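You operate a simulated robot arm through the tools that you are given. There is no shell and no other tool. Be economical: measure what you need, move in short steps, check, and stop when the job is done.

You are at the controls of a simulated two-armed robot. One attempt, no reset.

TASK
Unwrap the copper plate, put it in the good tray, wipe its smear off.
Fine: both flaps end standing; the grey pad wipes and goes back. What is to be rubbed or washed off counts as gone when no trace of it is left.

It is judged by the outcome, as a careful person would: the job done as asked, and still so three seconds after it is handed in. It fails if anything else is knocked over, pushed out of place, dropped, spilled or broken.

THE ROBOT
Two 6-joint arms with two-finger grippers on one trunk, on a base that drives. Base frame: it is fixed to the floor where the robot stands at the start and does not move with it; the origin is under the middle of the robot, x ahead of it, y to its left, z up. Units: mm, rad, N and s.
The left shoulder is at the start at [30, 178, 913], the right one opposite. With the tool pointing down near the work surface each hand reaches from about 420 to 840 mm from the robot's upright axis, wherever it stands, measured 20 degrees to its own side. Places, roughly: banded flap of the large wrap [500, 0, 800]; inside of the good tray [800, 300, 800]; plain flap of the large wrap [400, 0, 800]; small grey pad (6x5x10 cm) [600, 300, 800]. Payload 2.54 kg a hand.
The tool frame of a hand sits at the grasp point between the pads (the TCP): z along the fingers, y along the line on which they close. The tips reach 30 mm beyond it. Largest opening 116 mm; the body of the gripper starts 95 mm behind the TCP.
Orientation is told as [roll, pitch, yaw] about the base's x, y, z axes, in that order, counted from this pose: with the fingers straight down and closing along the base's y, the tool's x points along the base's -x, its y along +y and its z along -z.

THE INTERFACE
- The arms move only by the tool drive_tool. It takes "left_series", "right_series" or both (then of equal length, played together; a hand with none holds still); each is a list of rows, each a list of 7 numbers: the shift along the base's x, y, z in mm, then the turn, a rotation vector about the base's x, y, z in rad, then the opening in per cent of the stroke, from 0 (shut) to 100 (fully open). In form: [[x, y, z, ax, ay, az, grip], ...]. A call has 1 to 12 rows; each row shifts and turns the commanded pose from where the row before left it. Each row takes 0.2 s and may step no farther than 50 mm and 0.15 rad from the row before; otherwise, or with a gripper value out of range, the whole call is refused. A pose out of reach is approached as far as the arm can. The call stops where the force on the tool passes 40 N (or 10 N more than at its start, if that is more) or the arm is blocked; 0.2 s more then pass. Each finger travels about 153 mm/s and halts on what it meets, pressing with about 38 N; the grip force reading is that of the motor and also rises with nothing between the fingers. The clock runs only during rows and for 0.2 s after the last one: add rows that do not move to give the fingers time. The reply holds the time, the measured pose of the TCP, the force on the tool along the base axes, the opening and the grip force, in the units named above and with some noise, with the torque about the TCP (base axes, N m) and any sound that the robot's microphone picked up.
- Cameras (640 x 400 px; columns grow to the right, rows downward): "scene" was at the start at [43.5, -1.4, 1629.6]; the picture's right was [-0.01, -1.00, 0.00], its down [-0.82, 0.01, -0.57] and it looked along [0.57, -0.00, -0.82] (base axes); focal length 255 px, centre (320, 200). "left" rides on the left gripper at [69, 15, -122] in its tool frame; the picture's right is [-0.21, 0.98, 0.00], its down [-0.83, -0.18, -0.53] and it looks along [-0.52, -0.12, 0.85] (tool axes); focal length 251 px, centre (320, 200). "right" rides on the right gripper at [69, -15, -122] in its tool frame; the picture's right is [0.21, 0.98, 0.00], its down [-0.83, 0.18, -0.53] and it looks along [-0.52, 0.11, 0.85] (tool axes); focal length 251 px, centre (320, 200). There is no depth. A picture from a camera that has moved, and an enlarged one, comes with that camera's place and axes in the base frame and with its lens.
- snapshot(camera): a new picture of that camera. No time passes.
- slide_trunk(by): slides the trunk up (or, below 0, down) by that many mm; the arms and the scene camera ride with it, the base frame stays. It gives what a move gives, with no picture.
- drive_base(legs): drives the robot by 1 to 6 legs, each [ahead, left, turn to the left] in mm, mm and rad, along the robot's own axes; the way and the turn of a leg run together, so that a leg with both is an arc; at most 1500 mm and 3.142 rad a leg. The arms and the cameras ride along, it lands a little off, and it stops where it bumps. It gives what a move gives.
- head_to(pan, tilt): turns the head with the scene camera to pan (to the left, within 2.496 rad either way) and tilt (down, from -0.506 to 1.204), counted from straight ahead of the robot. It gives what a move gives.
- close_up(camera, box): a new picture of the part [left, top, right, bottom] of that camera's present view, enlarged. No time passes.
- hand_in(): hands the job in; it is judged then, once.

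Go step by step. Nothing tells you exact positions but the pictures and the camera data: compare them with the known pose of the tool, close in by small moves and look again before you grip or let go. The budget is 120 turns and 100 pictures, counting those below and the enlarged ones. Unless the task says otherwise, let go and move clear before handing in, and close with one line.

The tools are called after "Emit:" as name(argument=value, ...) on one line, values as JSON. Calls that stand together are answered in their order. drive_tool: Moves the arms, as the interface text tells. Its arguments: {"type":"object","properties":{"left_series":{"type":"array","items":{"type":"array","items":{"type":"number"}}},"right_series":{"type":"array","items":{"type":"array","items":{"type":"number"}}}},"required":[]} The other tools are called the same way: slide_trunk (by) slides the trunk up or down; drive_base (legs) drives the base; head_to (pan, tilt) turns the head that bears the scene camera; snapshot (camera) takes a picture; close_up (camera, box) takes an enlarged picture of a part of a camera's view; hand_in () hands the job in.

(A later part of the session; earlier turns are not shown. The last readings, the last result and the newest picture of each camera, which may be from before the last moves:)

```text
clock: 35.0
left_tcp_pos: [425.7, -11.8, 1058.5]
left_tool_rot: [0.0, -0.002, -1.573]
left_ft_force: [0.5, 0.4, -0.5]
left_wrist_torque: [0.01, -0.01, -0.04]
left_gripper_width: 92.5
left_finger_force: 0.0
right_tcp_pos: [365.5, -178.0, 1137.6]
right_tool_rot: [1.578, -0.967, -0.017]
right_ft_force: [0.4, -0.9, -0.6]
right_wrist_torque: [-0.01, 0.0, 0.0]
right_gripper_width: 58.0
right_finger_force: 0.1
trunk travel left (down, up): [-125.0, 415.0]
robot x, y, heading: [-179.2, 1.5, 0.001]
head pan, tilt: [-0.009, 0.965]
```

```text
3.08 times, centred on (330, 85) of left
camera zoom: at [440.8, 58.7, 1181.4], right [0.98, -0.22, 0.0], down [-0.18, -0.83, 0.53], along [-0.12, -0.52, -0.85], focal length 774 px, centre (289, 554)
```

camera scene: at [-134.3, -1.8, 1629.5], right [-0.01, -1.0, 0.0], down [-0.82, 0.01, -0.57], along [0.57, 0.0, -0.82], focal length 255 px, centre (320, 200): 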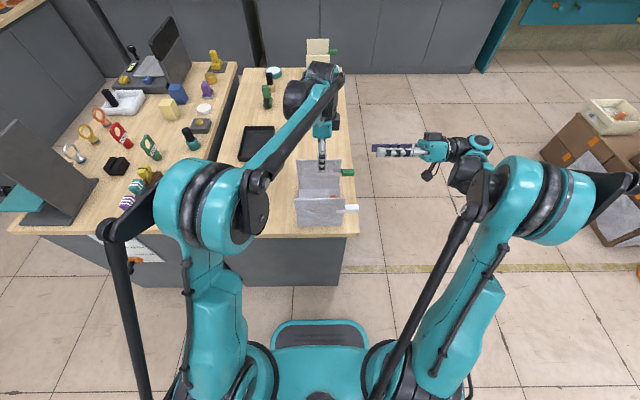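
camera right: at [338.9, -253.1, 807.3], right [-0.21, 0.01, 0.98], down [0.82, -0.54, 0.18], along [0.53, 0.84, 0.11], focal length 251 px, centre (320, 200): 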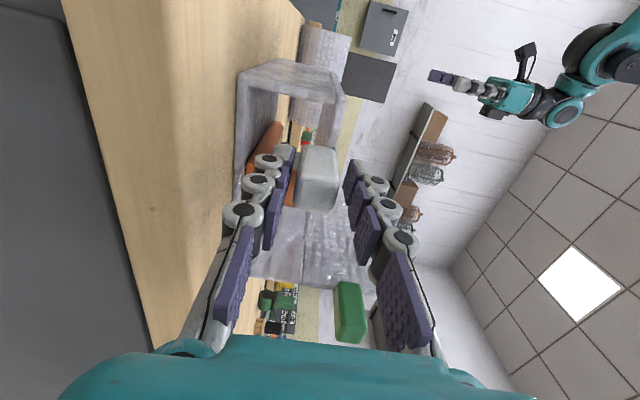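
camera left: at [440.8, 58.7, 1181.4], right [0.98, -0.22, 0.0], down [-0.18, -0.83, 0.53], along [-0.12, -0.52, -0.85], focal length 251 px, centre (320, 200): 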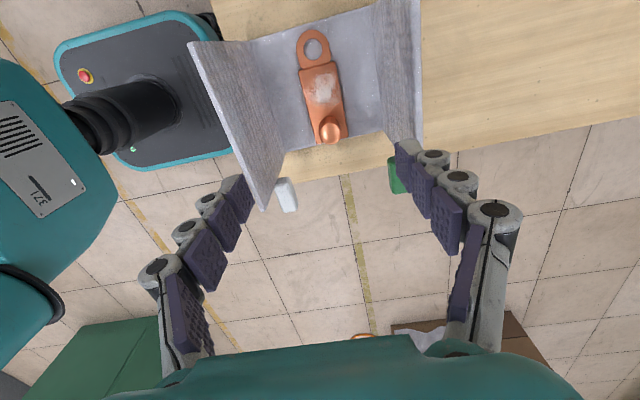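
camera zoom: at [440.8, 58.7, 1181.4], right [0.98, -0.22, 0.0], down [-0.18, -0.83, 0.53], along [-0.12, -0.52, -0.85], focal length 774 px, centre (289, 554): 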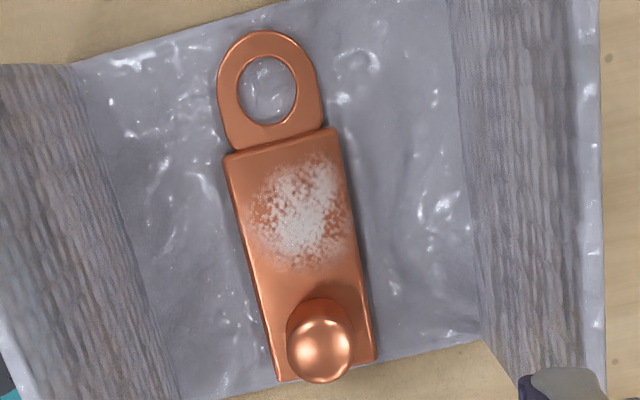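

The slab spans x 402–455 and y -77 to 32, and it is aligned. I descend between the flaps at x=428.5.

Emit:
drive_tool(left_series=[[2.8, 0, -40, 0, 0, 0, 80], [0, 0, -40, 0, 0, 0, 80], [0, 0, -40, 0, 0, 0, 80], [0, 0, -40, 0, 0, 0, 80], [0, 0, -38, 0, 0, 0, 80]])

Emit:
snapshot(camera="left")

Emit:
close_up(camera="scene", box=[250, 130, 390, 240])

```text
clock: 36.2
left_tcp_pos: [430.0, -9.0, 860.3]
left_tool_rot: [-0.002, -0.002, -1.57]
left_ft_force: [-0.2, -0.6, -0.5]
left_wrist_torque: [-0.01, 0.04, 0.02]
left_gripper_width: 92.5
left_finger_force: 0.1
right_tcp_pos: [365.9, -179.9, 1138.5]
right_tool_rot: [1.577, -0.968, -0.016]
right_ft_force: [-0.8, 1.3, -0.7]
right_wrist_torque: [0.04, -0.01, 0.0]
right_gripper_width: 58.1
right_finger_force: 0.0
trunk travel left (down, up): [-125.0, 415.0]
robot x, y, heading: [-180.9, -2.1, 0.003]
head pan, tilt: [-0.009, 0.965]
```

```text
67 pictures are left
camera left: at [444.2, 60.4, 982.9], right [0.98, -0.21, 0.0], down [-0.18, -0.83, 0.53], along [-0.12, -0.52, -0.85], focal length 251 px, centre (320, 200)
```

left: 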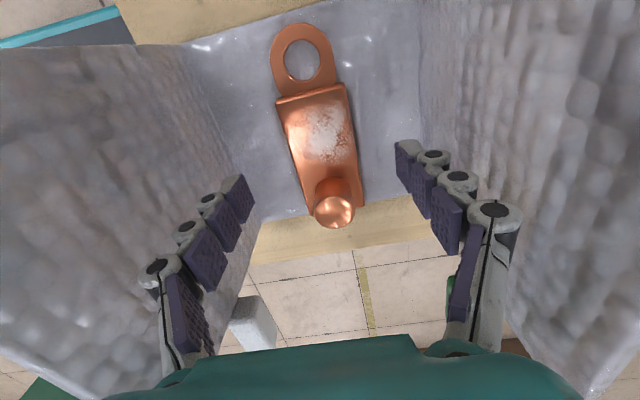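

```text
3.64 times, centred on (320, 185) of scene
camera zoom: at [-133.6, -1.6, 1629.5], right [-0.01, -1.0, 0.0], down [-0.82, 0.01, -0.57], along [0.57, 0.0, -0.82], focal length 926 px, centre (320, 254)
```

zoom: 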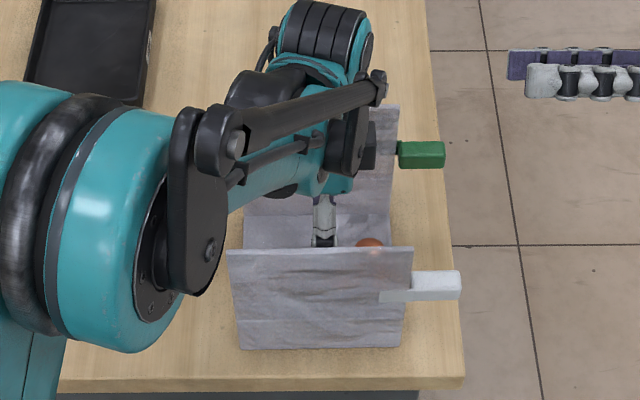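

Emit:
drive_tool(left_series=[[-1, -2, -20, 0, 0, 0, 80], [0, 0, -20, 0, 0, 0, 80], [0, 0, -12, 0, 0, 0, 80], [0, 0, -4, 0, 0, 0, 80]])

Emit:
snapshot(camera="left")

```text
clock: 37.2
left_tcp_pos: [428.5, -12.0, 804.7]
left_tool_rot: [0.001, -0.002, -1.571]
left_ft_force: [0.8, 0.8, -0.1]
left_wrist_torque: [0.0, 0.01, 0.01]
left_gripper_width: 92.7
left_finger_force: 0.1
right_tcp_pos: [364.6, -178.5, 1138.3]
right_tool_rot: [1.577, -0.969, -0.016]
right_ft_force: [-0.5, -0.5, -0.2]
right_wrist_torque: [-0.03, 0.01, 0.04]
right_gripper_width: 57.6
right_finger_force: 0.0
trunk travel left (down, up): [-125.0, 415.0]
robot x, y, heading: [-177.4, 0.5, -0.003]
head pan, tilt: [-0.009, 0.965]
```

```text
65 pictures are left
camera left: at [443.0, 58.3, 927.5], right [0.98, -0.21, 0.0], down [-0.18, -0.83, 0.53], along [-0.11, -0.52, -0.85], focal length 251 px, centre (320, 200)
```

left: 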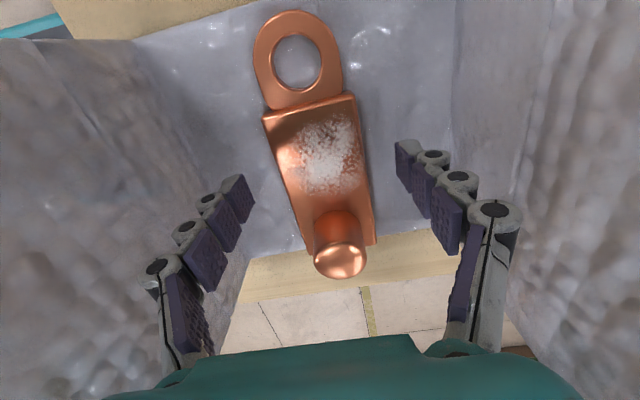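

Fingertip depth is uncertain, so I creep down gently and watch for floor contact.

Emit:
drive_tool(left_series=[[0, 0, -3, 0, 0, 0, 80], [0, 0, -3, 0, 0, 0, 80]])

Emit:
snapshot(camera="left")

```text
clock: 37.8
left_tcp_pos: [427.8, -11.1, 797.8]
left_tool_rot: [0.0, 0.0, -1.57]
left_ft_force: [-0.2, 0.0, -0.8]
left_wrist_torque: [0.01, 0.01, 0.02]
left_gripper_width: 92.6
left_finger_force: 0.0
right_tcp_pos: [364.9, -179.5, 1137.6]
right_tool_rot: [1.576, -0.968, -0.016]
right_ft_force: [0.1, -0.7, -0.6]
right_wrist_torque: [0.02, 0.03, -0.02]
right_gripper_width: 58.1
right_finger_force: 0.0
trunk travel left (down, up): [-125.0, 415.0]
robot x, y, heading: [-177.6, 2.5, 0.004]
head pan, tilt: [-0.009, 0.965]
```

```text
64 pictures are left
camera left: at [442.8, 58.1, 921.6], right [0.98, -0.21, 0.0], down [-0.18, -0.83, 0.53], along [-0.11, -0.52, -0.85], focal length 251 px, centre (320, 200)
```

left: 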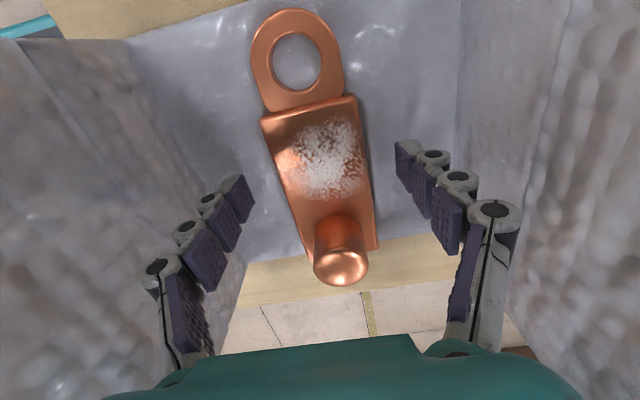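

Emit:
drive_tool(left_series=[[0, 0, -3, 0, 0, 0, 80], [0, 0, -2, 0, 0, 0, 80]])

Emit:
drive_tool(left_series=[[0, 0, -2, 0, 0, 0, 80], [0, 0, -1, 0, 0, 0, 80]])

```text
clock: 38.4
left_tcp_pos: [430.1, -11.7, 793.6]
left_tool_rot: [-0.001, 0.0, -1.57]
left_ft_force: [-0.4, -0.5, 0.4]
left_wrist_torque: [-0.04, -0.02, -0.02]
left_gripper_width: 92.7
left_finger_force: 0.1
right_tcp_pos: [365.0, -177.6, 1138.9]
right_tool_rot: [1.579, -0.969, -0.017]
right_ft_force: [-0.2, -0.5, 0.2]
right_wrist_torque: [0.0, 0.03, -0.01]
right_gripper_width: 58.1
right_finger_force: 0.1
trunk travel left (down, up): [-125.0, 415.0]
robot x, y, heading: [-179.0, -1.5, 0.001]
head pan, tilt: [-0.009, 0.965]
```

```text
clock: 39.0
left_tcp_pos: [428.9, -12.6, 791.7]
left_tool_rot: [0.0, 0.0, -1.57]
left_ft_force: [0.3, 0.2, -0.4]
left_wrist_torque: [-0.04, -0.02, 0.01]
left_gripper_width: 92.7
left_finger_force: 0.0
right_tcp_pos: [365.5, -179.3, 1138.5]
right_tool_rot: [1.579, -0.969, -0.014]
right_ft_force: [0.1, 0.3, -1.0]
right_wrist_torque: [0.02, 0.0, -0.02]
right_gripper_width: 58.0
right_finger_force: 0.0
trunk travel left (down, up): [-125.0, 415.0]
robot x, y, heading: [-176.5, -3.7, -0.001]
head pan, tilt: [-0.009, 0.965]
```

Tips are near z=761, below the slab top, so I close on the slab.

Emit:
drive_tool(left_series=[[0, 0, 0, 0, 0, 0, 60], [0, 0, 0, 0, 0, 0, 48], [0, 0, 0, 0, 0, 0, 40], [0, 0, 0, 0, 0, 0, 30]])

Emit:
snapshot(camera="left")

```text
clock: 39.6
left_tcp_pos: [425.8, -12.1, 795.4]
left_tool_rot: [0.002, -0.001, -1.571]
left_ft_force: [0.1, 0.3, 40.4]
left_wrist_torque: [0.11, 0.18, 0.08]
left_gripper_width: 54.7
left_finger_force: 38.1
right_tcp_pos: [362.3, -178.9, 1140.2]
right_tool_rot: [1.578, -0.973, -0.017]
right_ft_force: [0.5, -0.6, -0.4]
right_wrist_torque: [-0.03, 0.01, 0.0]
right_gripper_width: 57.9
right_finger_force: 0.1
trunk travel left (down, up): [-125.0, 415.0]
robot x, y, heading: [-176.9, -1.0, 0.002]
head pan, tilt: [-0.009, 0.965]
stopped in row 3 (left hand): the force on the tool passed its limit at 50 N (the readings are from after the stop); the commanded pose is now the measured one
```

```text
63 pictures are left
camera left: at [440.0, 57.9, 918.4], right [0.98, -0.21, 0.0], down [-0.18, -0.83, 0.53], along [-0.11, -0.52, -0.85], focal length 251 px, centre (320, 200)
```

left: 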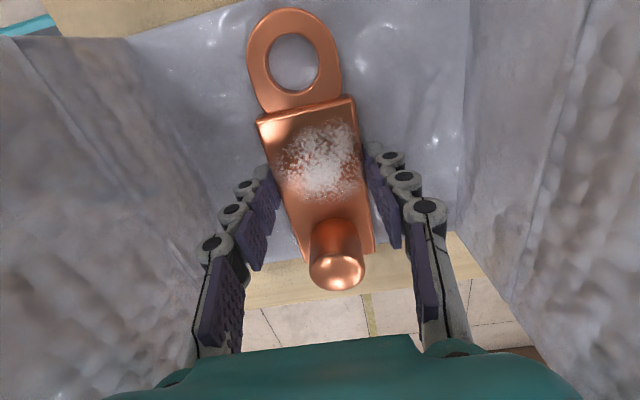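

The tips press the wrap floor slightly while gripping at 54.7 mm, which matches the slab. I ease up and test the lift.

Emit:
drive_tool(left_series=[[0, 0, 2, 0, 0, 0, 30], [0, 0, 3, 0, 0, 0, 30], [0, 0, 5, 0, 0, 0, 30], [0, 0, 10, 0, 0, 0, 30]])

Emit:
snapshot(camera="left")

```text
clock: 40.6
left_tcp_pos: [429.0, -10.9, 811.9]
left_tool_rot: [-0.004, 0.0, -1.571]
left_ft_force: [-0.6, -0.7, -3.1]
left_wrist_torque: [0.01, -0.01, -0.02]
left_gripper_width: 54.0
left_finger_force: 37.6
right_tcp_pos: [365.1, -178.4, 1137.2]
right_tool_rot: [1.577, -0.967, -0.014]
right_ft_force: [0.3, 0.6, -0.9]
right_wrist_torque: [-0.05, 0.0, -0.04]
right_gripper_width: 58.1
right_finger_force: 0.0
trunk travel left (down, up): [-125.0, 415.0]
robot x, y, heading: [-180.3, 3.3, 0.001]
head pan, tilt: [-0.009, 0.965]
```

```text
62 pictures are left
camera left: at [442.7, 58.0, 934.3], right [0.98, -0.21, 0.0], down [-0.18, -0.83, 0.53], along [-0.12, -0.52, -0.84], focal length 251 px, centre (320, 200)
```

left: 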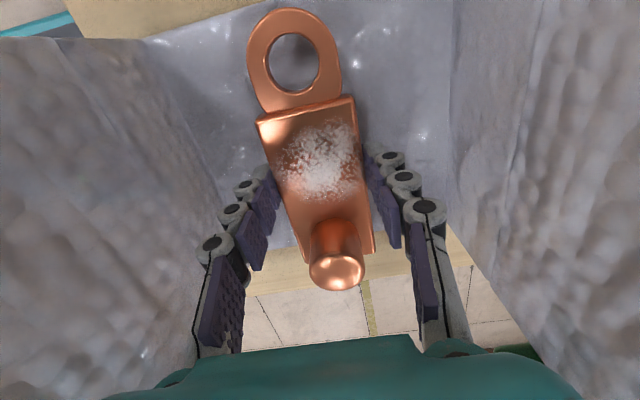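

The plate is held level at about 0.3 kg. I lift it clear above the flaps.

Emit:
drive_tool(left_series=[[0, 0, 25, 0, 0, 0, 30], [0, 0, 30, 0, 0, 0, 30], [0, 0, 30, 0, 0, 0, 30], [0, 0, 30, 0, 0, 0, 30], [0, 0, 30, 0, 0, 0, 30], [0, 0, 30, 0, 0, 0, 30], [0, 0, 30, 0, 0, 0, 30], [0, 0, 30, 0, 0, 0, 30]])

Emit:
snapshot(camera="scene")

```text
clock: 42.4
left_tcp_pos: [426.8, -10.9, 1047.2]
left_tool_rot: [-0.002, 0.0, -1.571]
left_ft_force: [0.5, -0.2, -2.8]
left_wrist_torque: [0.04, 0.04, 0.02]
left_gripper_width: 54.1
left_finger_force: 38.2
right_tcp_pos: [365.1, -178.9, 1138.3]
right_tool_rot: [1.578, -0.968, -0.015]
right_ft_force: [0.0, 0.1, 0.4]
right_wrist_torque: [-0.03, -0.01, -0.03]
right_gripper_width: 57.5
right_finger_force: 0.1
trunk travel left (down, up): [-125.0, 415.0]
robot x, y, heading: [-177.2, -0.3, 0.002]
head pan, tilt: [-0.009, 0.965]
```

```text
61 pictures are left
camera scene: at [-134.8, -1.5, 1629.6], right [-0.01, -1.0, 0.0], down [-0.82, 0.01, -0.57], along [0.57, 0.0, -0.82], focal length 255 px, centre (320, 200)
```

scene: 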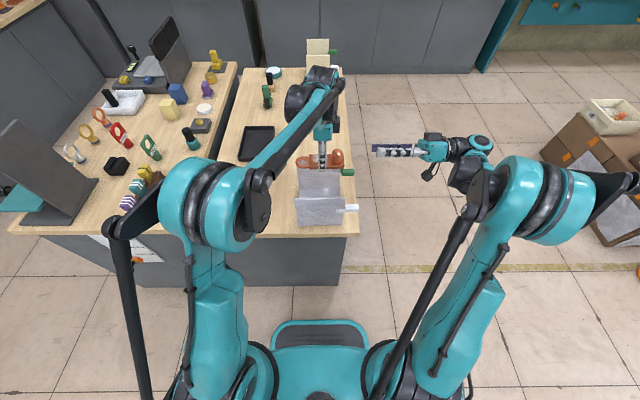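

Now I yaw +90° while swinging left, then drive forward to the start position.

Emit:
drive_tool(left_series=[[5, 20, 3, 0, 0, 0.143, 30], [5, 25, 3, 0, 0, 0.143, 30], [5, 28, 3, 0, 0, 0.143, 30], [5, 28, 3, 0, 0, 0.143, 30], [5, 28, 3, 0, 0, 0.143, 30], [5, 28, 3, 0, 0, 0.143, 30], [5, 28, 3, 0, 0, 0.143, 30], [5, 28, 3, 0, 0, 0.143, 30], [5, 28, 3, 0, 0, 0.143, 30], [5, 28, 3, 0, 0, 0.143, 30], [5, 28, 3, 0, 0, 0.141, 30]])

Emit:
drive_base(legs=[[178, 0, 0]])

Emit:
snapshot(camera="left")

Emit:
snapshot(camera="scene")

```text
clock: 44.8
left_tcp_pos: [483.7, 287.4, 1079.1]
left_tool_rot: [-0.005, 0.001, 0.004]
left_ft_force: [0.8, 0.8, -3.0]
left_wrist_torque: [-0.01, 0.02, 0.02]
left_gripper_width: 54.0
left_finger_force: 38.0
right_tcp_pos: [366.4, -178.2, 1137.9]
right_tool_rot: [1.577, -0.969, -0.015]
right_ft_force: [0.0, 0.3, -0.3]
right_wrist_torque: [-0.02, 0.01, -0.04]
right_gripper_width: 58.1
right_finger_force: 0.1
trunk travel left (down, up): [-125.0, 415.0]
robot x, y, heading: [-180.1, 1.8, 0.006]
head pan, tilt: [-0.009, 0.965]
```

```text
clock: 46.3
left_tcp_pos: [662.4, 285.7, 1079.8]
left_tool_rot: [-0.001, 0.0, 0.0]
left_ft_force: [0.0, -0.5, -3.7]
left_wrist_torque: [0.0, 0.08, -0.03]
left_gripper_width: 54.1
left_finger_force: 37.7
right_tcp_pos: [543.2, -178.3, 1137.6]
right_tool_rot: [1.578, -0.969, -0.015]
right_ft_force: [0.8, 0.4, 0.2]
right_wrist_torque: [0.0, 0.01, 0.06]
right_gripper_width: 57.9
right_finger_force: 0.0
trunk travel left (down, up): [-125.0, 415.0]
robot x, y, heading: [-3.0, 2.6, 0.002]
head pan, tilt: [-0.009, 0.965]
```

```text
60 pictures are left
camera left: at [591.9, 301.8, 1202.3], right [0.21, 0.98, 0.0], down [0.83, -0.18, 0.53], along [0.52, -0.12, -0.85], focal length 251 px, centre (320, 200)
```

left: 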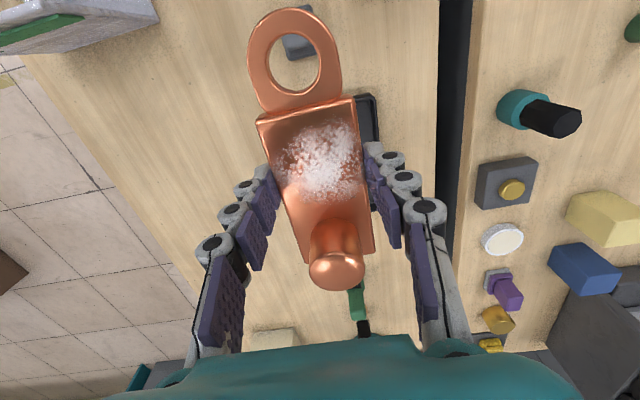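

```text
59 pictures are left
camera scene: at [44.9, -1.3, 1629.5], right [-0.01, -1.0, 0.0], down [-0.82, 0.01, -0.57], along [0.57, 0.0, -0.82], focal length 255 px, centre (320, 200)
```

scene: 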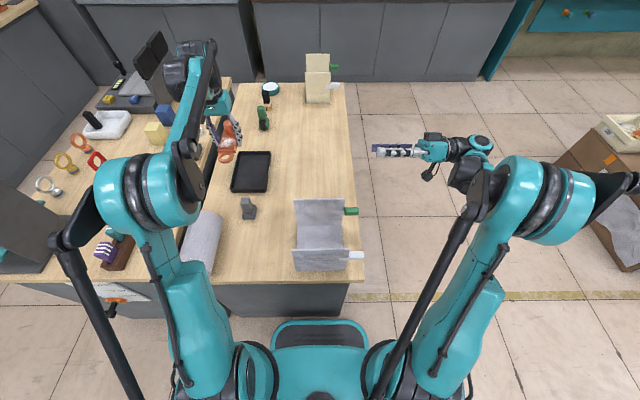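

Emit:
close_up(camera="scene", box=[210, 130, 290, 230])

```text
4.00 times, centred on (250, 180) of scene
camera zoom: at [44.9, -1.3, 1629.5], right [-0.01, -1.0, 0.0], down [-0.82, 0.01, -0.57], along [0.57, 0.0, -0.82], focal length 1019 px, centre (600, 280)
```

zoom: 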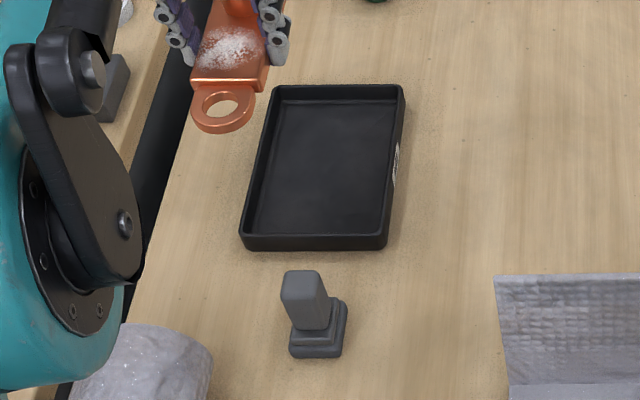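

The tray is centred near (803, 301) with the rim at about 778 and its long side along x. I move above it with TCP x≈803, so the plate spans about 713–868.

Emit:
drive_tool(left_series=[[35, 4, -10, 0, 0, 0, 30], [35, 4, -20, 0, 0, 0, 30], [35, 4, -30, 0, 0, 0, 30], [35, 3, -30, 0, 0, 0, 30], [0, 0, -40, 0, 0, 0.03, 30], [0, 0, -40, 0, 0, 0, 30], [0, 0, -20, 0, 0, 0, 30]])

Emit:
snapshot(camera="left")

Emit:
close_up(camera="scene", box=[200, 110, 300, 230])

```text
clock: 47.9
left_tcp_pos: [778.9, 298.2, 893.1]
left_tool_rot: [-0.002, 0.002, 0.028]
left_ft_force: [-0.7, 0.3, -3.4]
left_wrist_torque: [0.02, 0.06, 0.02]
left_gripper_width: 53.8
left_finger_force: 38.1
left hand out of reach, approached as far as the arm can: row 4
right_tcp_pos: [542.4, -180.0, 1137.6]
right_tool_rot: [1.576, -0.968, -0.016]
right_ft_force: [-0.3, -1.0, -0.5]
right_wrist_torque: [0.01, 0.03, 0.0]
right_gripper_width: 57.9
right_finger_force: 0.1
trunk travel left (down, up): [-125.0, 415.0]
robot x, y, heading: [-2.1, -1.2, 0.001]
head pan, tilt: [-0.009, 0.965]
```

```text
57 pictures are left
camera left: at [708.8, 312.1, 1016.1], right [0.19, 0.98, 0.0], down [0.83, -0.16, 0.53], along [0.52, -0.1, -0.85], focal length 251 px, centre (320, 200)
```

left: 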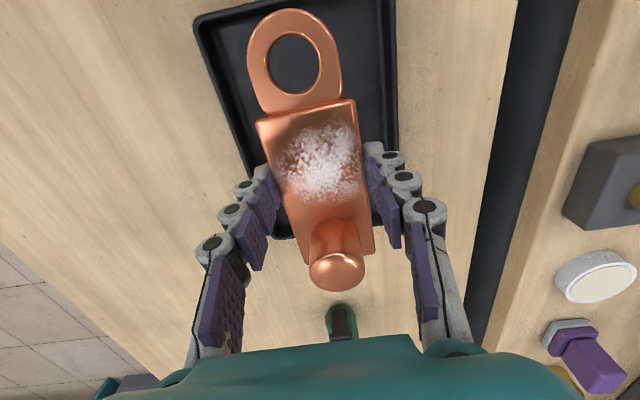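

```text
3.33 times, centred on (250, 170) of scene
camera zoom: at [43.7, -1.2, 1629.5], right [-0.01, -1.0, 0.0], down [-0.82, 0.01, -0.57], along [0.57, 0.0, -0.82], focal length 849 px, centre (553, 300)
```

zoom: 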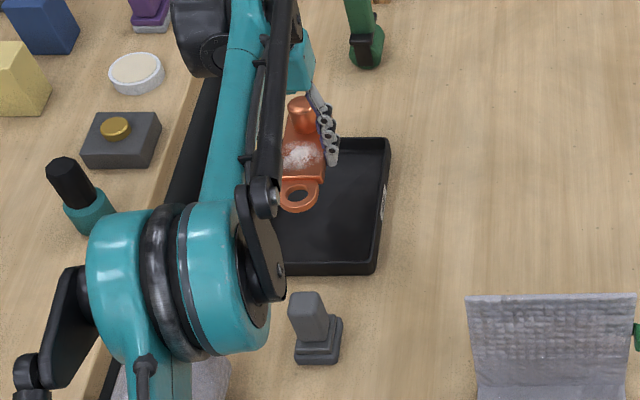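

The reach limit was hit while high; lower down should allow a bit more. I add +x while descending.

Emit:
drive_tool(left_series=[[0, 0, -20, 0, 0, 0, 30], [8, 1, -20, 0, 0, 0, 30], [8, 1, -5, 0, 0, 0, 30], [8, 1, 0, 0, 0, 0, 30]])

Emit:
snapshot(camera="left")

```text
clock: 48.9
left_tcp_pos: [798.6, 300.1, 849.8]
left_tool_rot: [0.0, -0.004, 0.03]
left_ft_force: [-0.7, 0.5, -2.4]
left_wrist_torque: [0.01, 0.08, 0.02]
left_gripper_width: 54.2
left_finger_force: 37.7
left hand out of reach, approached as far as the arm can: row 4
right_tcp_pos: [542.9, -178.5, 1138.3]
right_tool_rot: [1.579, -0.969, -0.016]
right_ft_force: [-0.5, 0.2, 0.3]
right_wrist_torque: [0.04, 0.04, 0.01]
right_gripper_width: 57.9
right_finger_force: 0.0
trunk travel left (down, up): [-125.0, 415.0]
robot x, y, heading: [1.0, 0.2, -0.0]
head pan, tilt: [-0.009, 0.965]
```

```text
55 pictures are left
camera left: at [727.1, 314.2, 972.6], right [0.19, 0.98, 0.0], down [0.83, -0.16, 0.54], along [0.53, -0.1, -0.84], focal length 251 px, centre (320, 200)
```

left: 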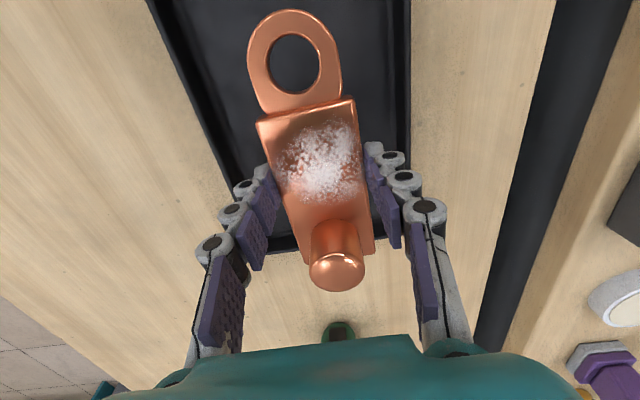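

Emit:
drive_tool(left_series=[[0, 0, -20, 0, 0, 0, 30], [7, 1, -2, 0, 0, 0, 30], [7, 0, 0, 0, 0, 0, 30]])

Emit:
close_up(camera="scene", box=[220, 130, 300, 210])

```text
clock: 49.7
left_tcp_pos: [795.3, 299.9, 830.0]
left_tool_rot: [-0.003, -0.003, 0.03]
left_ft_force: [-0.1, 0.4, -3.0]
left_wrist_torque: [-0.01, 0.06, -0.01]
left_gripper_width: 54.3
left_finger_force: 38.0
left hand out of reach, approached as far as the arm can: row 2, 3
right_tcp_pos: [542.4, -178.4, 1138.3]
right_tool_rot: [1.578, -0.969, -0.015]
right_ft_force: [-0.3, 0.8, -0.1]
right_wrist_torque: [-0.01, 0.01, -0.03]
right_gripper_width: 58.0
right_finger_force: 0.0
trunk travel left (down, up): [-125.0, 415.0]
robot x, y, heading: [1.8, -0.9, 0.0]
head pan, tilt: [-0.009, 0.965]
```

```text
5.00 times, centred on (260, 170) of scene
camera zoom: at [43.5, -1.2, 1629.5], right [-0.01, -1.0, 0.0], down [-0.82, 0.01, -0.57], along [0.57, 0.0, -0.82], focal length 1274 px, centre (620, 350)
```

zoom: 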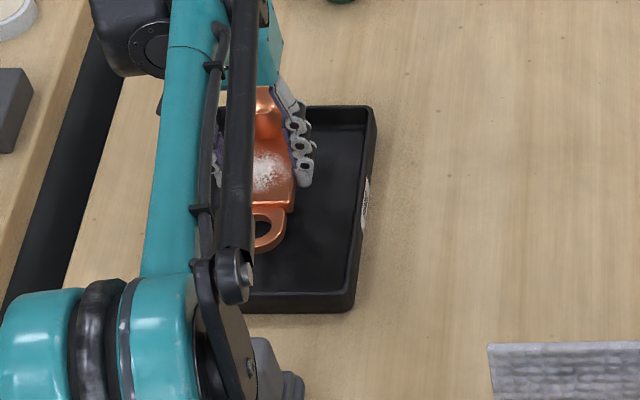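

At this reach it's best to lower with the trunk so the hand goes straight down. The ring end clears the near wall by about 20 mm.

Emit:
slide_trunk(by=-33)

Emit:
snapshot(camera="left")

```text
clock: 50.5
left_tcp_pos: [794.6, 300.3, 796.7]
left_tool_rot: [-0.001, -0.003, 0.029]
left_ft_force: [0.5, 0.0, -2.6]
left_wrist_torque: [0.02, 0.02, 0.01]
left_gripper_width: 54.2
left_finger_force: 38.0
right_tcp_pos: [542.1, -178.4, 1105.5]
right_tool_rot: [1.578, -0.968, -0.016]
right_ft_force: [0.3, 0.4, 0.4]
right_wrist_torque: [-0.01, -0.03, 0.0]
right_gripper_width: 58.1
right_finger_force: 0.0
trunk travel left (down, up): [-92.0, 448.0]
robot x, y, heading: [0.6, -1.9, 0.001]
head pan, tilt: [-0.009, 0.965]
```

```text
53 pictures are left
camera left: at [724.7, 313.8, 919.7], right [0.19, 0.98, 0.0], down [0.83, -0.16, 0.54], along [0.53, -0.1, -0.84], focal length 251 px, centre (320, 200)
```

left: 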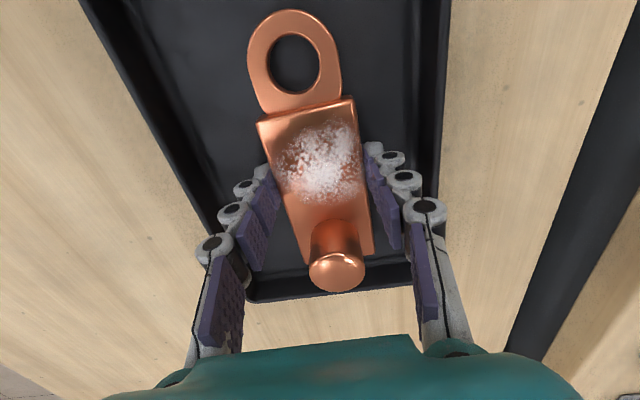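

Emit:
slide_trunk(by=-4)

Emit:
slide_trunk(by=-3)

```text
clock: 51.0
left_tcp_pos: [795.3, 299.4, 794.6]
left_tool_rot: [0.0, -0.005, 0.029]
left_ft_force: [7.7, 1.8, 14.9]
left_wrist_torque: [0.39, 0.41, -0.15]
left_gripper_width: 54.3
left_finger_force: 37.7
right_tcp_pos: [540.9, -179.8, 1101.9]
right_tool_rot: [1.578, -0.969, -0.014]
right_ft_force: [0.6, -0.6, -0.1]
right_wrist_torque: [0.04, 0.03, 0.0]
right_gripper_width: 58.0
right_finger_force: 0.0
trunk travel left (down, up): [-88.0, 452.0]
robot x, y, heading: [1.9, -0.3, -0.001]
head pan, tilt: [-0.009, 0.965]
```

```text
clock: 51.4
left_tcp_pos: [795.8, 298.9, 794.2]
left_tool_rot: [0.0, -0.005, 0.031]
left_ft_force: [-4.2, -2.0, 12.8]
left_wrist_torque: [0.04, 0.31, 0.11]
left_gripper_width: 54.3
left_finger_force: 38.3
right_tcp_pos: [541.8, -178.4, 1099.4]
right_tool_rot: [1.578, -0.971, -0.015]
right_ft_force: [0.8, 0.0, 0.1]
right_wrist_torque: [0.02, 0.0, 0.0]
right_gripper_width: 57.8
right_finger_force: 0.0
trunk travel left (down, up): [-86.0, 454.0]
robot x, y, heading: [-0.9, -0.4, 0.002]
head pan, tilt: [-0.009, 0.965]
stopped: the force on the tool passed its limit at 45 N (the readings are from after the stop); the commanded pose is now the measured one
```

The plate is on the tray floor, so I open and rise.

Emit:
drive_tool(left_series=[[0, 0, 0, 0, 0, 0, 52], [0, 0, 0, 0, 0, 0, 65], [0, 0, 0, 0, 0, 0, 70], [0, 0, 20, 0, 0, 0, 70], [-5, 0, 30, 0, 0, 0, 70], [-10, 0, 40, 0, 0, 0, 70], [-20, 0, 40, 0, 0, 0, 70], [-30, 0, 40, 0, 0, 0, 70]])

Emit:
snapshot(camera="left")

```text
clock: 53.2
left_tcp_pos: [729.7, 298.4, 963.2]
left_tool_rot: [-0.001, -0.007, 0.028]
left_ft_force: [0.4, -0.1, -0.8]
left_wrist_torque: [0.03, -0.02, -0.01]
left_gripper_width: 81.3
left_finger_force: 0.1
right_tcp_pos: [540.7, -179.3, 1098.5]
right_tool_rot: [1.579, -0.97, -0.014]
right_ft_force: [-0.8, -0.8, -1.0]
right_wrist_torque: [0.01, -0.01, -0.05]
right_gripper_width: 58.0
right_finger_force: 0.0
trunk travel left (down, up): [-86.0, 454.0]
robot x, y, heading: [2.6, -2.6, -0.002]
head pan, tilt: [-0.009, 0.965]
```

```text
52 pictures are left
camera left: at [658.9, 312.9, 1086.5], right [0.19, 0.98, 0.0], down [0.83, -0.16, 0.54], along [0.53, -0.1, -0.84], focal length 251 px, centre (320, 200)
```

left: 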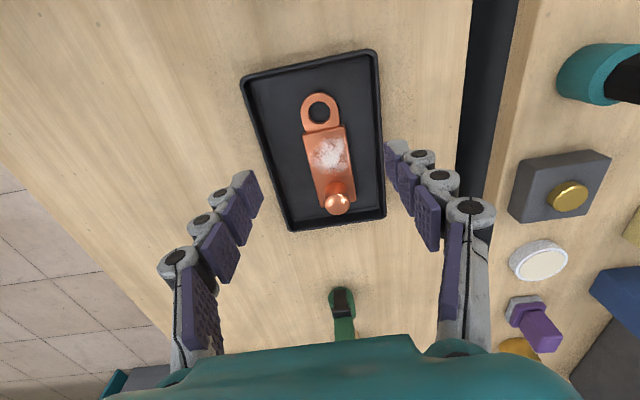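

The plate sits in the tray. Next I move back over the grey pad and look.

Emit:
drive_tool(left_series=[[-40, 0, 20, 0, 0, -0.028, 70], [-45, 0, 20, 0, 0, 0, 70], [-45, 0, 10, 0, 0, 0, 70], [-45, 0, 0, 0, 0, 0, 70]])

Emit:
snapshot(camera="left")

Emit:
snapshot(camera="scene")

```text
clock: 54.2
left_tcp_pos: [555.0, 301.0, 1012.9]
left_tool_rot: [-0.001, -0.007, 0.002]
left_ft_force: [-0.6, -0.1, 1.0]
left_wrist_torque: [0.0, -0.03, 0.01]
left_gripper_width: 81.3
left_finger_force: 0.0
right_tcp_pos: [541.6, -178.6, 1098.5]
right_tool_rot: [1.577, -0.971, -0.016]
right_ft_force: [0.3, -0.3, -0.3]
right_wrist_torque: [-0.01, 0.04, -0.03]
right_gripper_width: 58.0
right_finger_force: 0.0
trunk travel left (down, up): [-86.0, 454.0]
robot x, y, heading: [-3.4, 1.2, -0.001]
head pan, tilt: [-0.009, 0.965]
```

```text
51 pictures are left
camera left: at [484.7, 315.9, 1135.4], right [0.21, 0.98, 0.0], down [0.82, -0.18, 0.54], along [0.53, -0.11, -0.84], focal length 251 px, centre (320, 200)
```

left: 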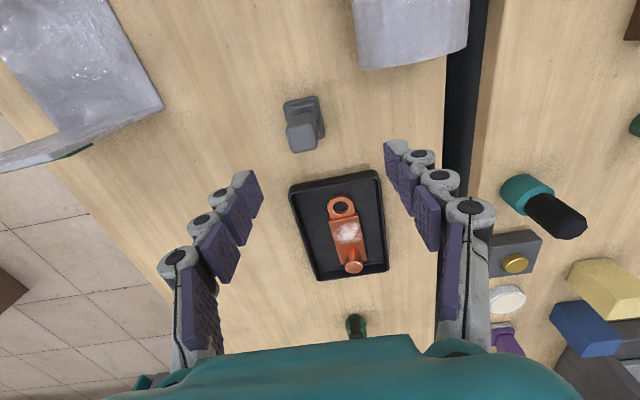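

```text
50 pictures are left
camera scene: at [41.7, -1.4, 1590.4], right [-0.01, -1.0, 0.0], down [-0.82, 0.01, -0.57], along [0.57, 0.0, -0.82], focal length 255 px, centre (320, 200)
```

scene: 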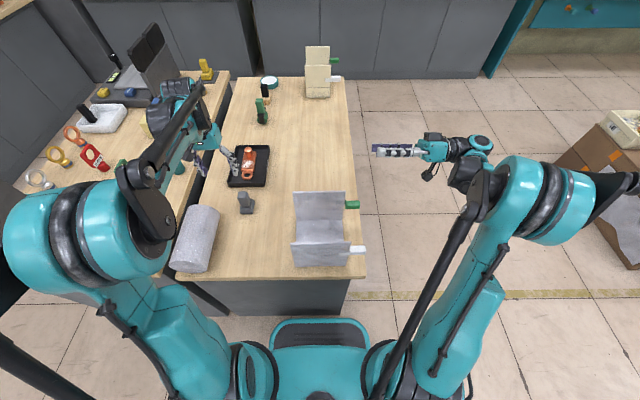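

Emit:
close_up(camera="left", box=[260, 80, 350, 170])

Emit:
close_up(camera="scene", box=[225, 140, 285, 220])

```text
4.44 times, centred on (305, 125) of left
camera zoom: at [484.7, 315.9, 1135.4], right [0.21, 0.98, 0.0], down [0.82, -0.18, 0.54], along [0.53, -0.11, -0.84], focal length 1118 px, centre (387, 533)
```

zoom: 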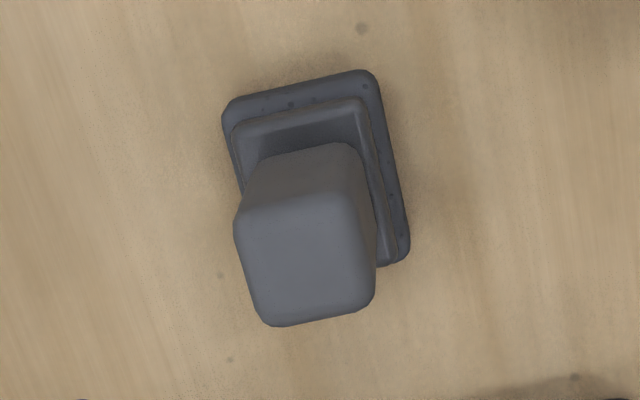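

```text
5.00 times, centred on (255, 180) of scene
camera zoom: at [41.7, -1.4, 1590.4], right [-0.01, -1.0, 0.0], down [-0.82, 0.01, -0.57], along [0.57, 0.0, -0.82], focal length 1274 px, centre (645, 300)
```

zoom: 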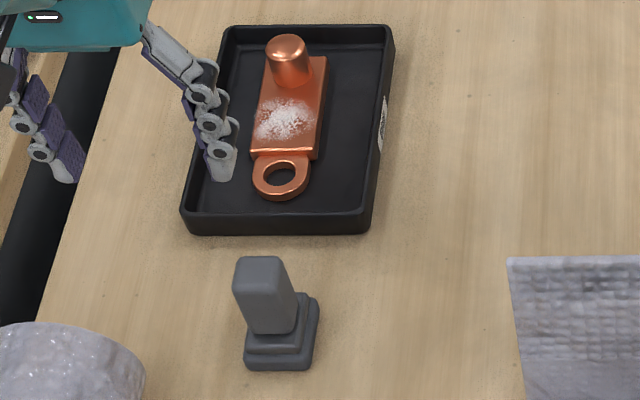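

The pad's base spans x 551–611 and y 250–300 with its handle centred near (579, 275) and its top at about 855. I move above it and descend to grip the handle.

Emit:
drive_tool(left_series=[[12, -13, -30, 0, 0, 0, 70], [12, -13, -30, 0, 0, 0, 70], [0, 0, -30, 0, 0, 0, 70], [0, 0, -30, 0, 0, 0, 70]])

Emit:
snapshot(camera="left")

```text
clock: 55.2
left_tcp_pos: [579.2, 274.0, 891.7]
left_tool_rot: [-0.003, -0.007, 0.002]
left_ft_force: [1.2, -0.8, -1.0]
left_wrist_torque: [0.0, 0.03, 0.01]
left_gripper_width: 81.2
left_finger_force: 0.1
right_tcp_pos: [544.4, -179.4, 1098.7]
right_tool_rot: [1.576, -0.968, -0.013]
right_ft_force: [0.0, -0.8, -0.3]
right_wrist_torque: [-0.03, -0.01, 0.01]
right_gripper_width: 58.1
right_finger_force: 0.0
trunk travel left (down, up): [-86.0, 454.0]
robot x, y, heading: [1.7, -0.5, 0.002]
head pan, tilt: [-0.009, 0.965]
```

```text
47 pictures are left
camera left: at [509.5, 289.7, 1013.7], right [0.21, 0.98, 0.0], down [0.82, -0.18, 0.54], along [0.53, -0.11, -0.84], focal length 251 px, centre (320, 200)
```

left: 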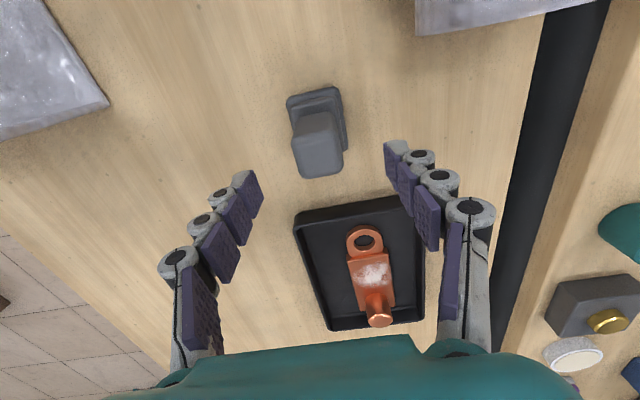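

Emit:
drive_tool(left_series=[[-1, 1, -20, 0, 0, 0, 70], [0, 0, -20, 0, 0, 0, 70], [0, 0, -18, 0, 0, 0, 70]])

Emit:
drive_tool(left_series=[[0, 0, 0, 0, 0, 0, 50], [0, 0, 0, 0, 0, 0, 38], [0, 0, 0, 0, 0, 0, 25], [0, 0, 0, 0, 0, 0, 15]])

Emit:
snapshot(camera="left")

```text
clock: 56.0
left_tcp_pos: [579.9, 276.4, 834.3]
left_tool_rot: [-0.002, -0.004, 0.0]
left_ft_force: [-0.5, 0.2, -0.1]
left_wrist_torque: [0.0, -0.05, -0.02]
left_gripper_width: 81.1
left_finger_force: 0.0
right_tcp_pos: [542.9, -178.7, 1098.4]
right_tool_rot: [1.578, -0.97, -0.014]
right_ft_force: [0.1, 0.4, -0.1]
right_wrist_torque: [0.0, -0.01, 0.02]
right_gripper_width: 58.1
right_finger_force: 0.1
trunk travel left (down, up): [-86.0, 454.0]
robot x, y, heading: [-2.1, -0.1, 0.002]
head pan, tilt: [-0.009, 0.965]
```

```text
clock: 57.0
left_tcp_pos: [578.2, 275.6, 833.9]
left_tool_rot: [-0.002, -0.005, 0.001]
left_ft_force: [-0.5, -0.5, 0.9]
left_wrist_torque: [-0.05, 0.0, 0.06]
left_gripper_width: 33.0
left_finger_force: 37.8
right_tcp_pos: [542.6, -179.3, 1098.8]
right_tool_rot: [1.578, -0.969, -0.015]
right_ft_force: [-0.3, 0.1, 0.0]
right_wrist_torque: [-0.02, 0.01, 0.01]
right_gripper_width: 58.1
right_finger_force: 0.1
trunk travel left (down, up): [-86.0, 454.0]
robot x, y, heading: [1.2, -1.7, 0.001]
head pan, tilt: [-0.009, 0.965]
```

```text
46 pictures are left
camera left: at [508.2, 291.1, 957.0], right [0.21, 0.98, 0.0], down [0.82, -0.18, 0.54], along [0.53, -0.11, -0.84], focal length 251 px, centre (320, 200)
```

left: 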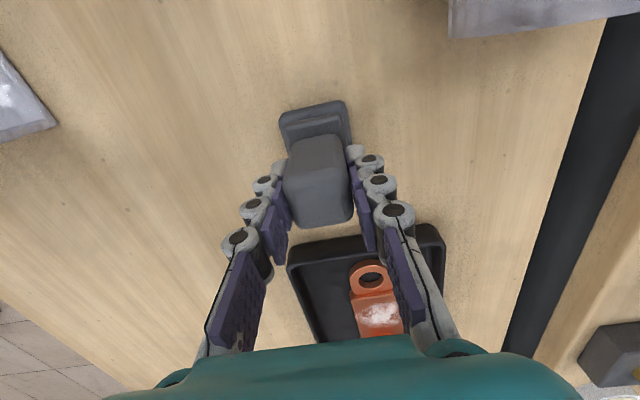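

Gripped, and I remember the pad's home as TCP (578, 275.6, 834). I lift and carry it over the plate.

Emit:
drive_tool(left_series=[[0, 0, 15, 0, 0, 0, 15], [0, 0, 35, 0, 0, 0, 15], [0, 0, 45, 0, 0, 0, 15], [40, 5, 0, 0, 0, 0, 15], [40, 5, 0, 0, 0, 0, 15], [40, 5, 0, 0, 0, 0, 15], [40, 5, 0, 0, 0, 0, 15], [30, 4, 0, 0, 0, 0.03, 15]])

Emit:
snapshot(camera="left")

Emit:
close_up(camera="scene", box=[210, 120, 290, 220])

```text
clock: 58.8
left_tcp_pos: [770.2, 299.1, 929.0]
left_tool_rot: [-0.001, -0.003, 0.032]
left_ft_force: [-0.1, 0.3, -1.5]
left_wrist_torque: [-0.02, 0.01, 0.01]
left_gripper_width: 32.8
left_finger_force: 37.9
right_tcp_pos: [542.9, -179.9, 1098.0]
right_tool_rot: [1.577, -0.967, -0.014]
right_ft_force: [0.6, -0.1, 0.5]
right_wrist_torque: [0.01, -0.02, 0.06]
right_gripper_width: 57.7
right_finger_force: 0.0
trunk travel left (down, up): [-86.0, 454.0]
robot x, y, heading: [-2.1, 0.8, -0.0]
head pan, tilt: [-0.009, 0.965]
```

```text
45 pictures are left
camera left: at [699.7, 313.1, 1051.2], right [0.18, 0.98, 0.0], down [0.83, -0.15, 0.54], along [0.53, -0.1, -0.84], focal length 251 px, centre (320, 200)
```

left: 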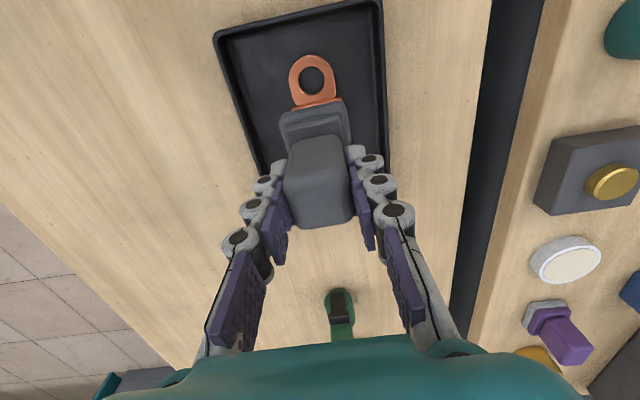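

```text
4.00 times, centred on (250, 170) of scene
camera zoom: at [44.5, -1.0, 1590.2], right [-0.01, -1.0, 0.0], down [-0.82, 0.01, -0.57], along [0.57, 0.0, -0.82], focal length 1019 px, centre (600, 320)
```

zoom: 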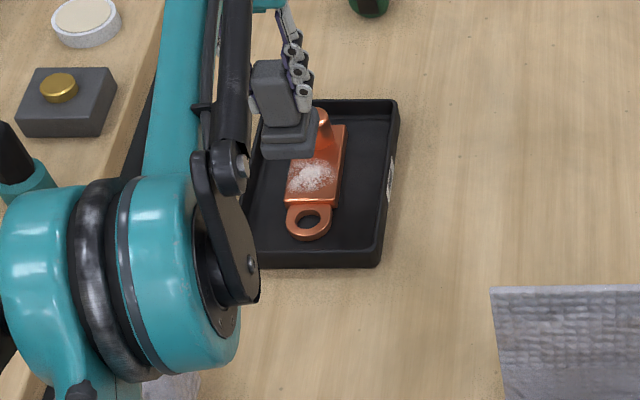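

Aligned. I lower in steps to find contact on the slab.

Emit:
drive_tool(left_series=[[4, 0, -20, 0, 0, 0, 15], [4, 0, -20, 0, 0, 0, 15], [0, 0, -10, 0, 0, 0, 15]])

Emit:
drive_tool(left_series=[[0, 0, -3, 0, 0, 0, 15], [0, 0, -3, 0, 0, 0, 15]])

Emit:
close_up(camera="scene", box=[210, 120, 290, 220])

```text
clock: 59.6
left_tcp_pos: [777.8, 299.2, 878.1]
left_tool_rot: [-0.001, -0.005, 0.032]
left_ft_force: [-0.5, -0.5, -2.6]
left_wrist_torque: [-0.02, -0.04, 0.03]
left_gripper_width: 32.9
left_finger_force: 37.6
right_tcp_pos: [542.5, -179.2, 1099.4]
right_tool_rot: [1.578, -0.968, -0.014]
right_ft_force: [0.4, -0.1, -0.2]
right_wrist_torque: [0.0, 0.0, -0.03]
right_gripper_width: 58.0
right_finger_force: 0.1
trunk travel left (down, up): [-86.0, 454.0]
robot x, y, heading: [-0.3, -1.8, -0.004]
head pan, tilt: [-0.009, 0.965]
```

```text
clock: 60.2
left_tcp_pos: [777.3, 299.9, 872.9]
left_tool_rot: [-0.002, -0.004, 0.031]
left_ft_force: [-0.3, -0.3, -0.8]
left_wrist_torque: [-0.01, 0.0, -0.01]
left_gripper_width: 33.0
left_finger_force: 37.8
right_tcp_pos: [542.2, -178.4, 1097.8]
right_tool_rot: [1.58, -0.969, -0.015]
right_ft_force: [0.5, -0.1, 0.5]
right_wrist_torque: [0.03, 0.0, -0.01]
right_gripper_width: 58.0
right_finger_force: 0.1
trunk travel left (down, up): [-86.0, 454.0]
robot x, y, heading: [-1.0, -3.2, 0.001]
head pan, tilt: [-0.009, 0.965]
```

```text
4.00 times, centred on (250, 170) of scene
camera zoom: at [43.2, -1.3, 1590.3], right [-0.01, -1.0, 0.0], down [-0.82, 0.01, -0.57], along [0.57, 0.0, -0.82], focal length 1019 px, centre (600, 320)
```

zoom: 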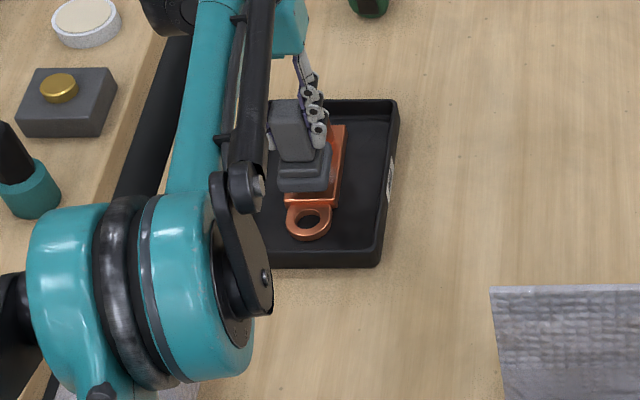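

Emit:
drive_tool(left_series=[[0, -5, -3, 0, 0, 0, 15], [0, 0, -3, 0, 0, 0, 15]])

Emit:
drive_tool(left_series=[[0, 0, -2, 0, 0, 0, 15], [0, 0, -2, 0, 0, 0, 15]])

```text
clock: 60.8
left_tcp_pos: [778.3, 295.1, 866.0]
left_tool_rot: [-0.002, -0.006, 0.031]
left_ft_force: [0.0, 0.4, -1.7]
left_wrist_torque: [0.03, 0.0, 0.01]
left_gripper_width: 33.0
left_finger_force: 38.1
right_tcp_pos: [543.7, -179.9, 1099.1]
right_tool_rot: [1.58, -0.969, -0.016]
right_ft_force: [-0.4, 0.1, -0.1]
right_wrist_torque: [0.01, 0.0, -0.02]
right_gripper_width: 57.9
right_finger_force: 0.1
trunk travel left (down, up): [-86.0, 454.0]
robot x, y, heading: [-1.6, 1.1, -0.001]
head pan, tilt: [-0.009, 0.965]
```

```text
clock: 61.4
left_tcp_pos: [776.9, 295.1, 864.6]
left_tool_rot: [-0.002, -0.004, 0.032]
left_ft_force: [-0.8, 0.0, -0.8]
left_wrist_torque: [0.02, -0.03, -0.01]
left_gripper_width: 32.9
left_finger_force: 38.3
right_tcp_pos: [543.0, -177.9, 1098.6]
right_tool_rot: [1.576, -0.969, -0.015]
right_ft_force: [-0.1, -0.6, 1.1]
right_wrist_torque: [-0.01, -0.04, 0.0]
right_gripper_width: 58.0
right_finger_force: 0.1
trunk travel left (down, up): [-86.0, 454.0]
robot x, y, heading: [0.5, 3.7, -0.0]
head pan, tilt: [-0.009, 0.965]
```

Emit:
drive_tool(left_series=[[0, 0, -2, 0, 0, 0, 15], [0, 0, -1, 0, 0, 0, 15]])

Emit:
drive_tool(left_series=[[0, 0, -2, 0, 0, 0, 15], [0, 0, -1, 0, 0, 0, 15]])

Emit:
drive_tool(left_series=[[0, 0, -1, 0, 0, 0, 15], [0, 0, -1, 0, 0, 0, 15]])

Emit:
close_up(camera="scene", box=[210, 120, 290, 220])

```text
clock: 62.0
left_tcp_pos: [777.9, 294.5, 860.2]
left_tool_rot: [-0.002, -0.006, 0.031]
left_ft_force: [-0.1, 0.4, -1.0]
left_wrist_torque: [-0.03, 0.0, 0.0]
left_gripper_width: 32.7
left_finger_force: 37.6
right_tcp_pos: [541.9, -178.0, 1098.3]
right_tool_rot: [1.578, -0.968, -0.015]
right_ft_force: [0.9, 1.2, -0.1]
right_wrist_torque: [-0.04, -0.01, -0.01]
right_gripper_width: 57.8
right_finger_force: 0.2
trunk travel left (down, up): [-86.0, 454.0]
robot x, y, heading: [-0.5, -4.2, 0.001]
head pan, tilt: [-0.009, 0.965]
```

```text
clock: 62.6
left_tcp_pos: [778.5, 295.1, 857.6]
left_tool_rot: [-0.001, -0.005, 0.033]
left_ft_force: [0.0, -0.8, -1.2]
left_wrist_torque: [-0.02, -0.02, 0.0]
left_gripper_width: 32.9
left_finger_force: 38.3
right_tcp_pos: [543.5, -179.0, 1098.0]
right_tool_rot: [1.578, -0.971, -0.014]
right_ft_force: [-0.4, -0.2, -0.6]
right_wrist_torque: [-0.01, 0.0, -0.03]
right_gripper_width: 58.0
right_finger_force: 0.0
trunk travel left (down, up): [-86.0, 454.0]
robot x, y, heading: [-4.2, 0.6, 0.0]
head pan, tilt: [-0.009, 0.965]
```

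```text
clock: 63.2
left_tcp_pos: [777.5, 294.4, 856.8]
left_tool_rot: [-0.002, -0.005, 0.032]
left_ft_force: [3.2, 0.0, 6.3]
left_wrist_torque: [0.04, -0.08, 0.03]
left_gripper_width: 32.9
left_finger_force: 38.0
right_tcp_pos: [541.1, -180.0, 1099.8]
right_tool_rot: [1.578, -0.967, -0.015]
right_ft_force: [0.1, 0.4, -0.4]
right_wrist_torque: [0.02, -0.05, 0.01]
right_gripper_width: 58.0
right_finger_force: 0.1
trunk travel left (down, up): [-86.0, 454.0]
robot x, y, heading: [2.2, -0.6, -0.005]
head pan, tilt: [-0.009, 0.965]
```

```text
4.00 times, centred on (250, 170) of scene
camera zoom: at [42.6, -1.6, 1590.4], right [-0.01, -1.0, 0.0], down [-0.82, 0.01, -0.57], along [0.57, 0.0, -0.82], focal length 1019 px, centre (600, 320)
```

zoom: 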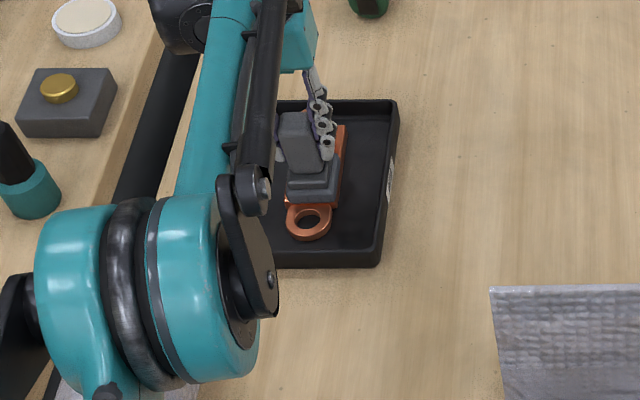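

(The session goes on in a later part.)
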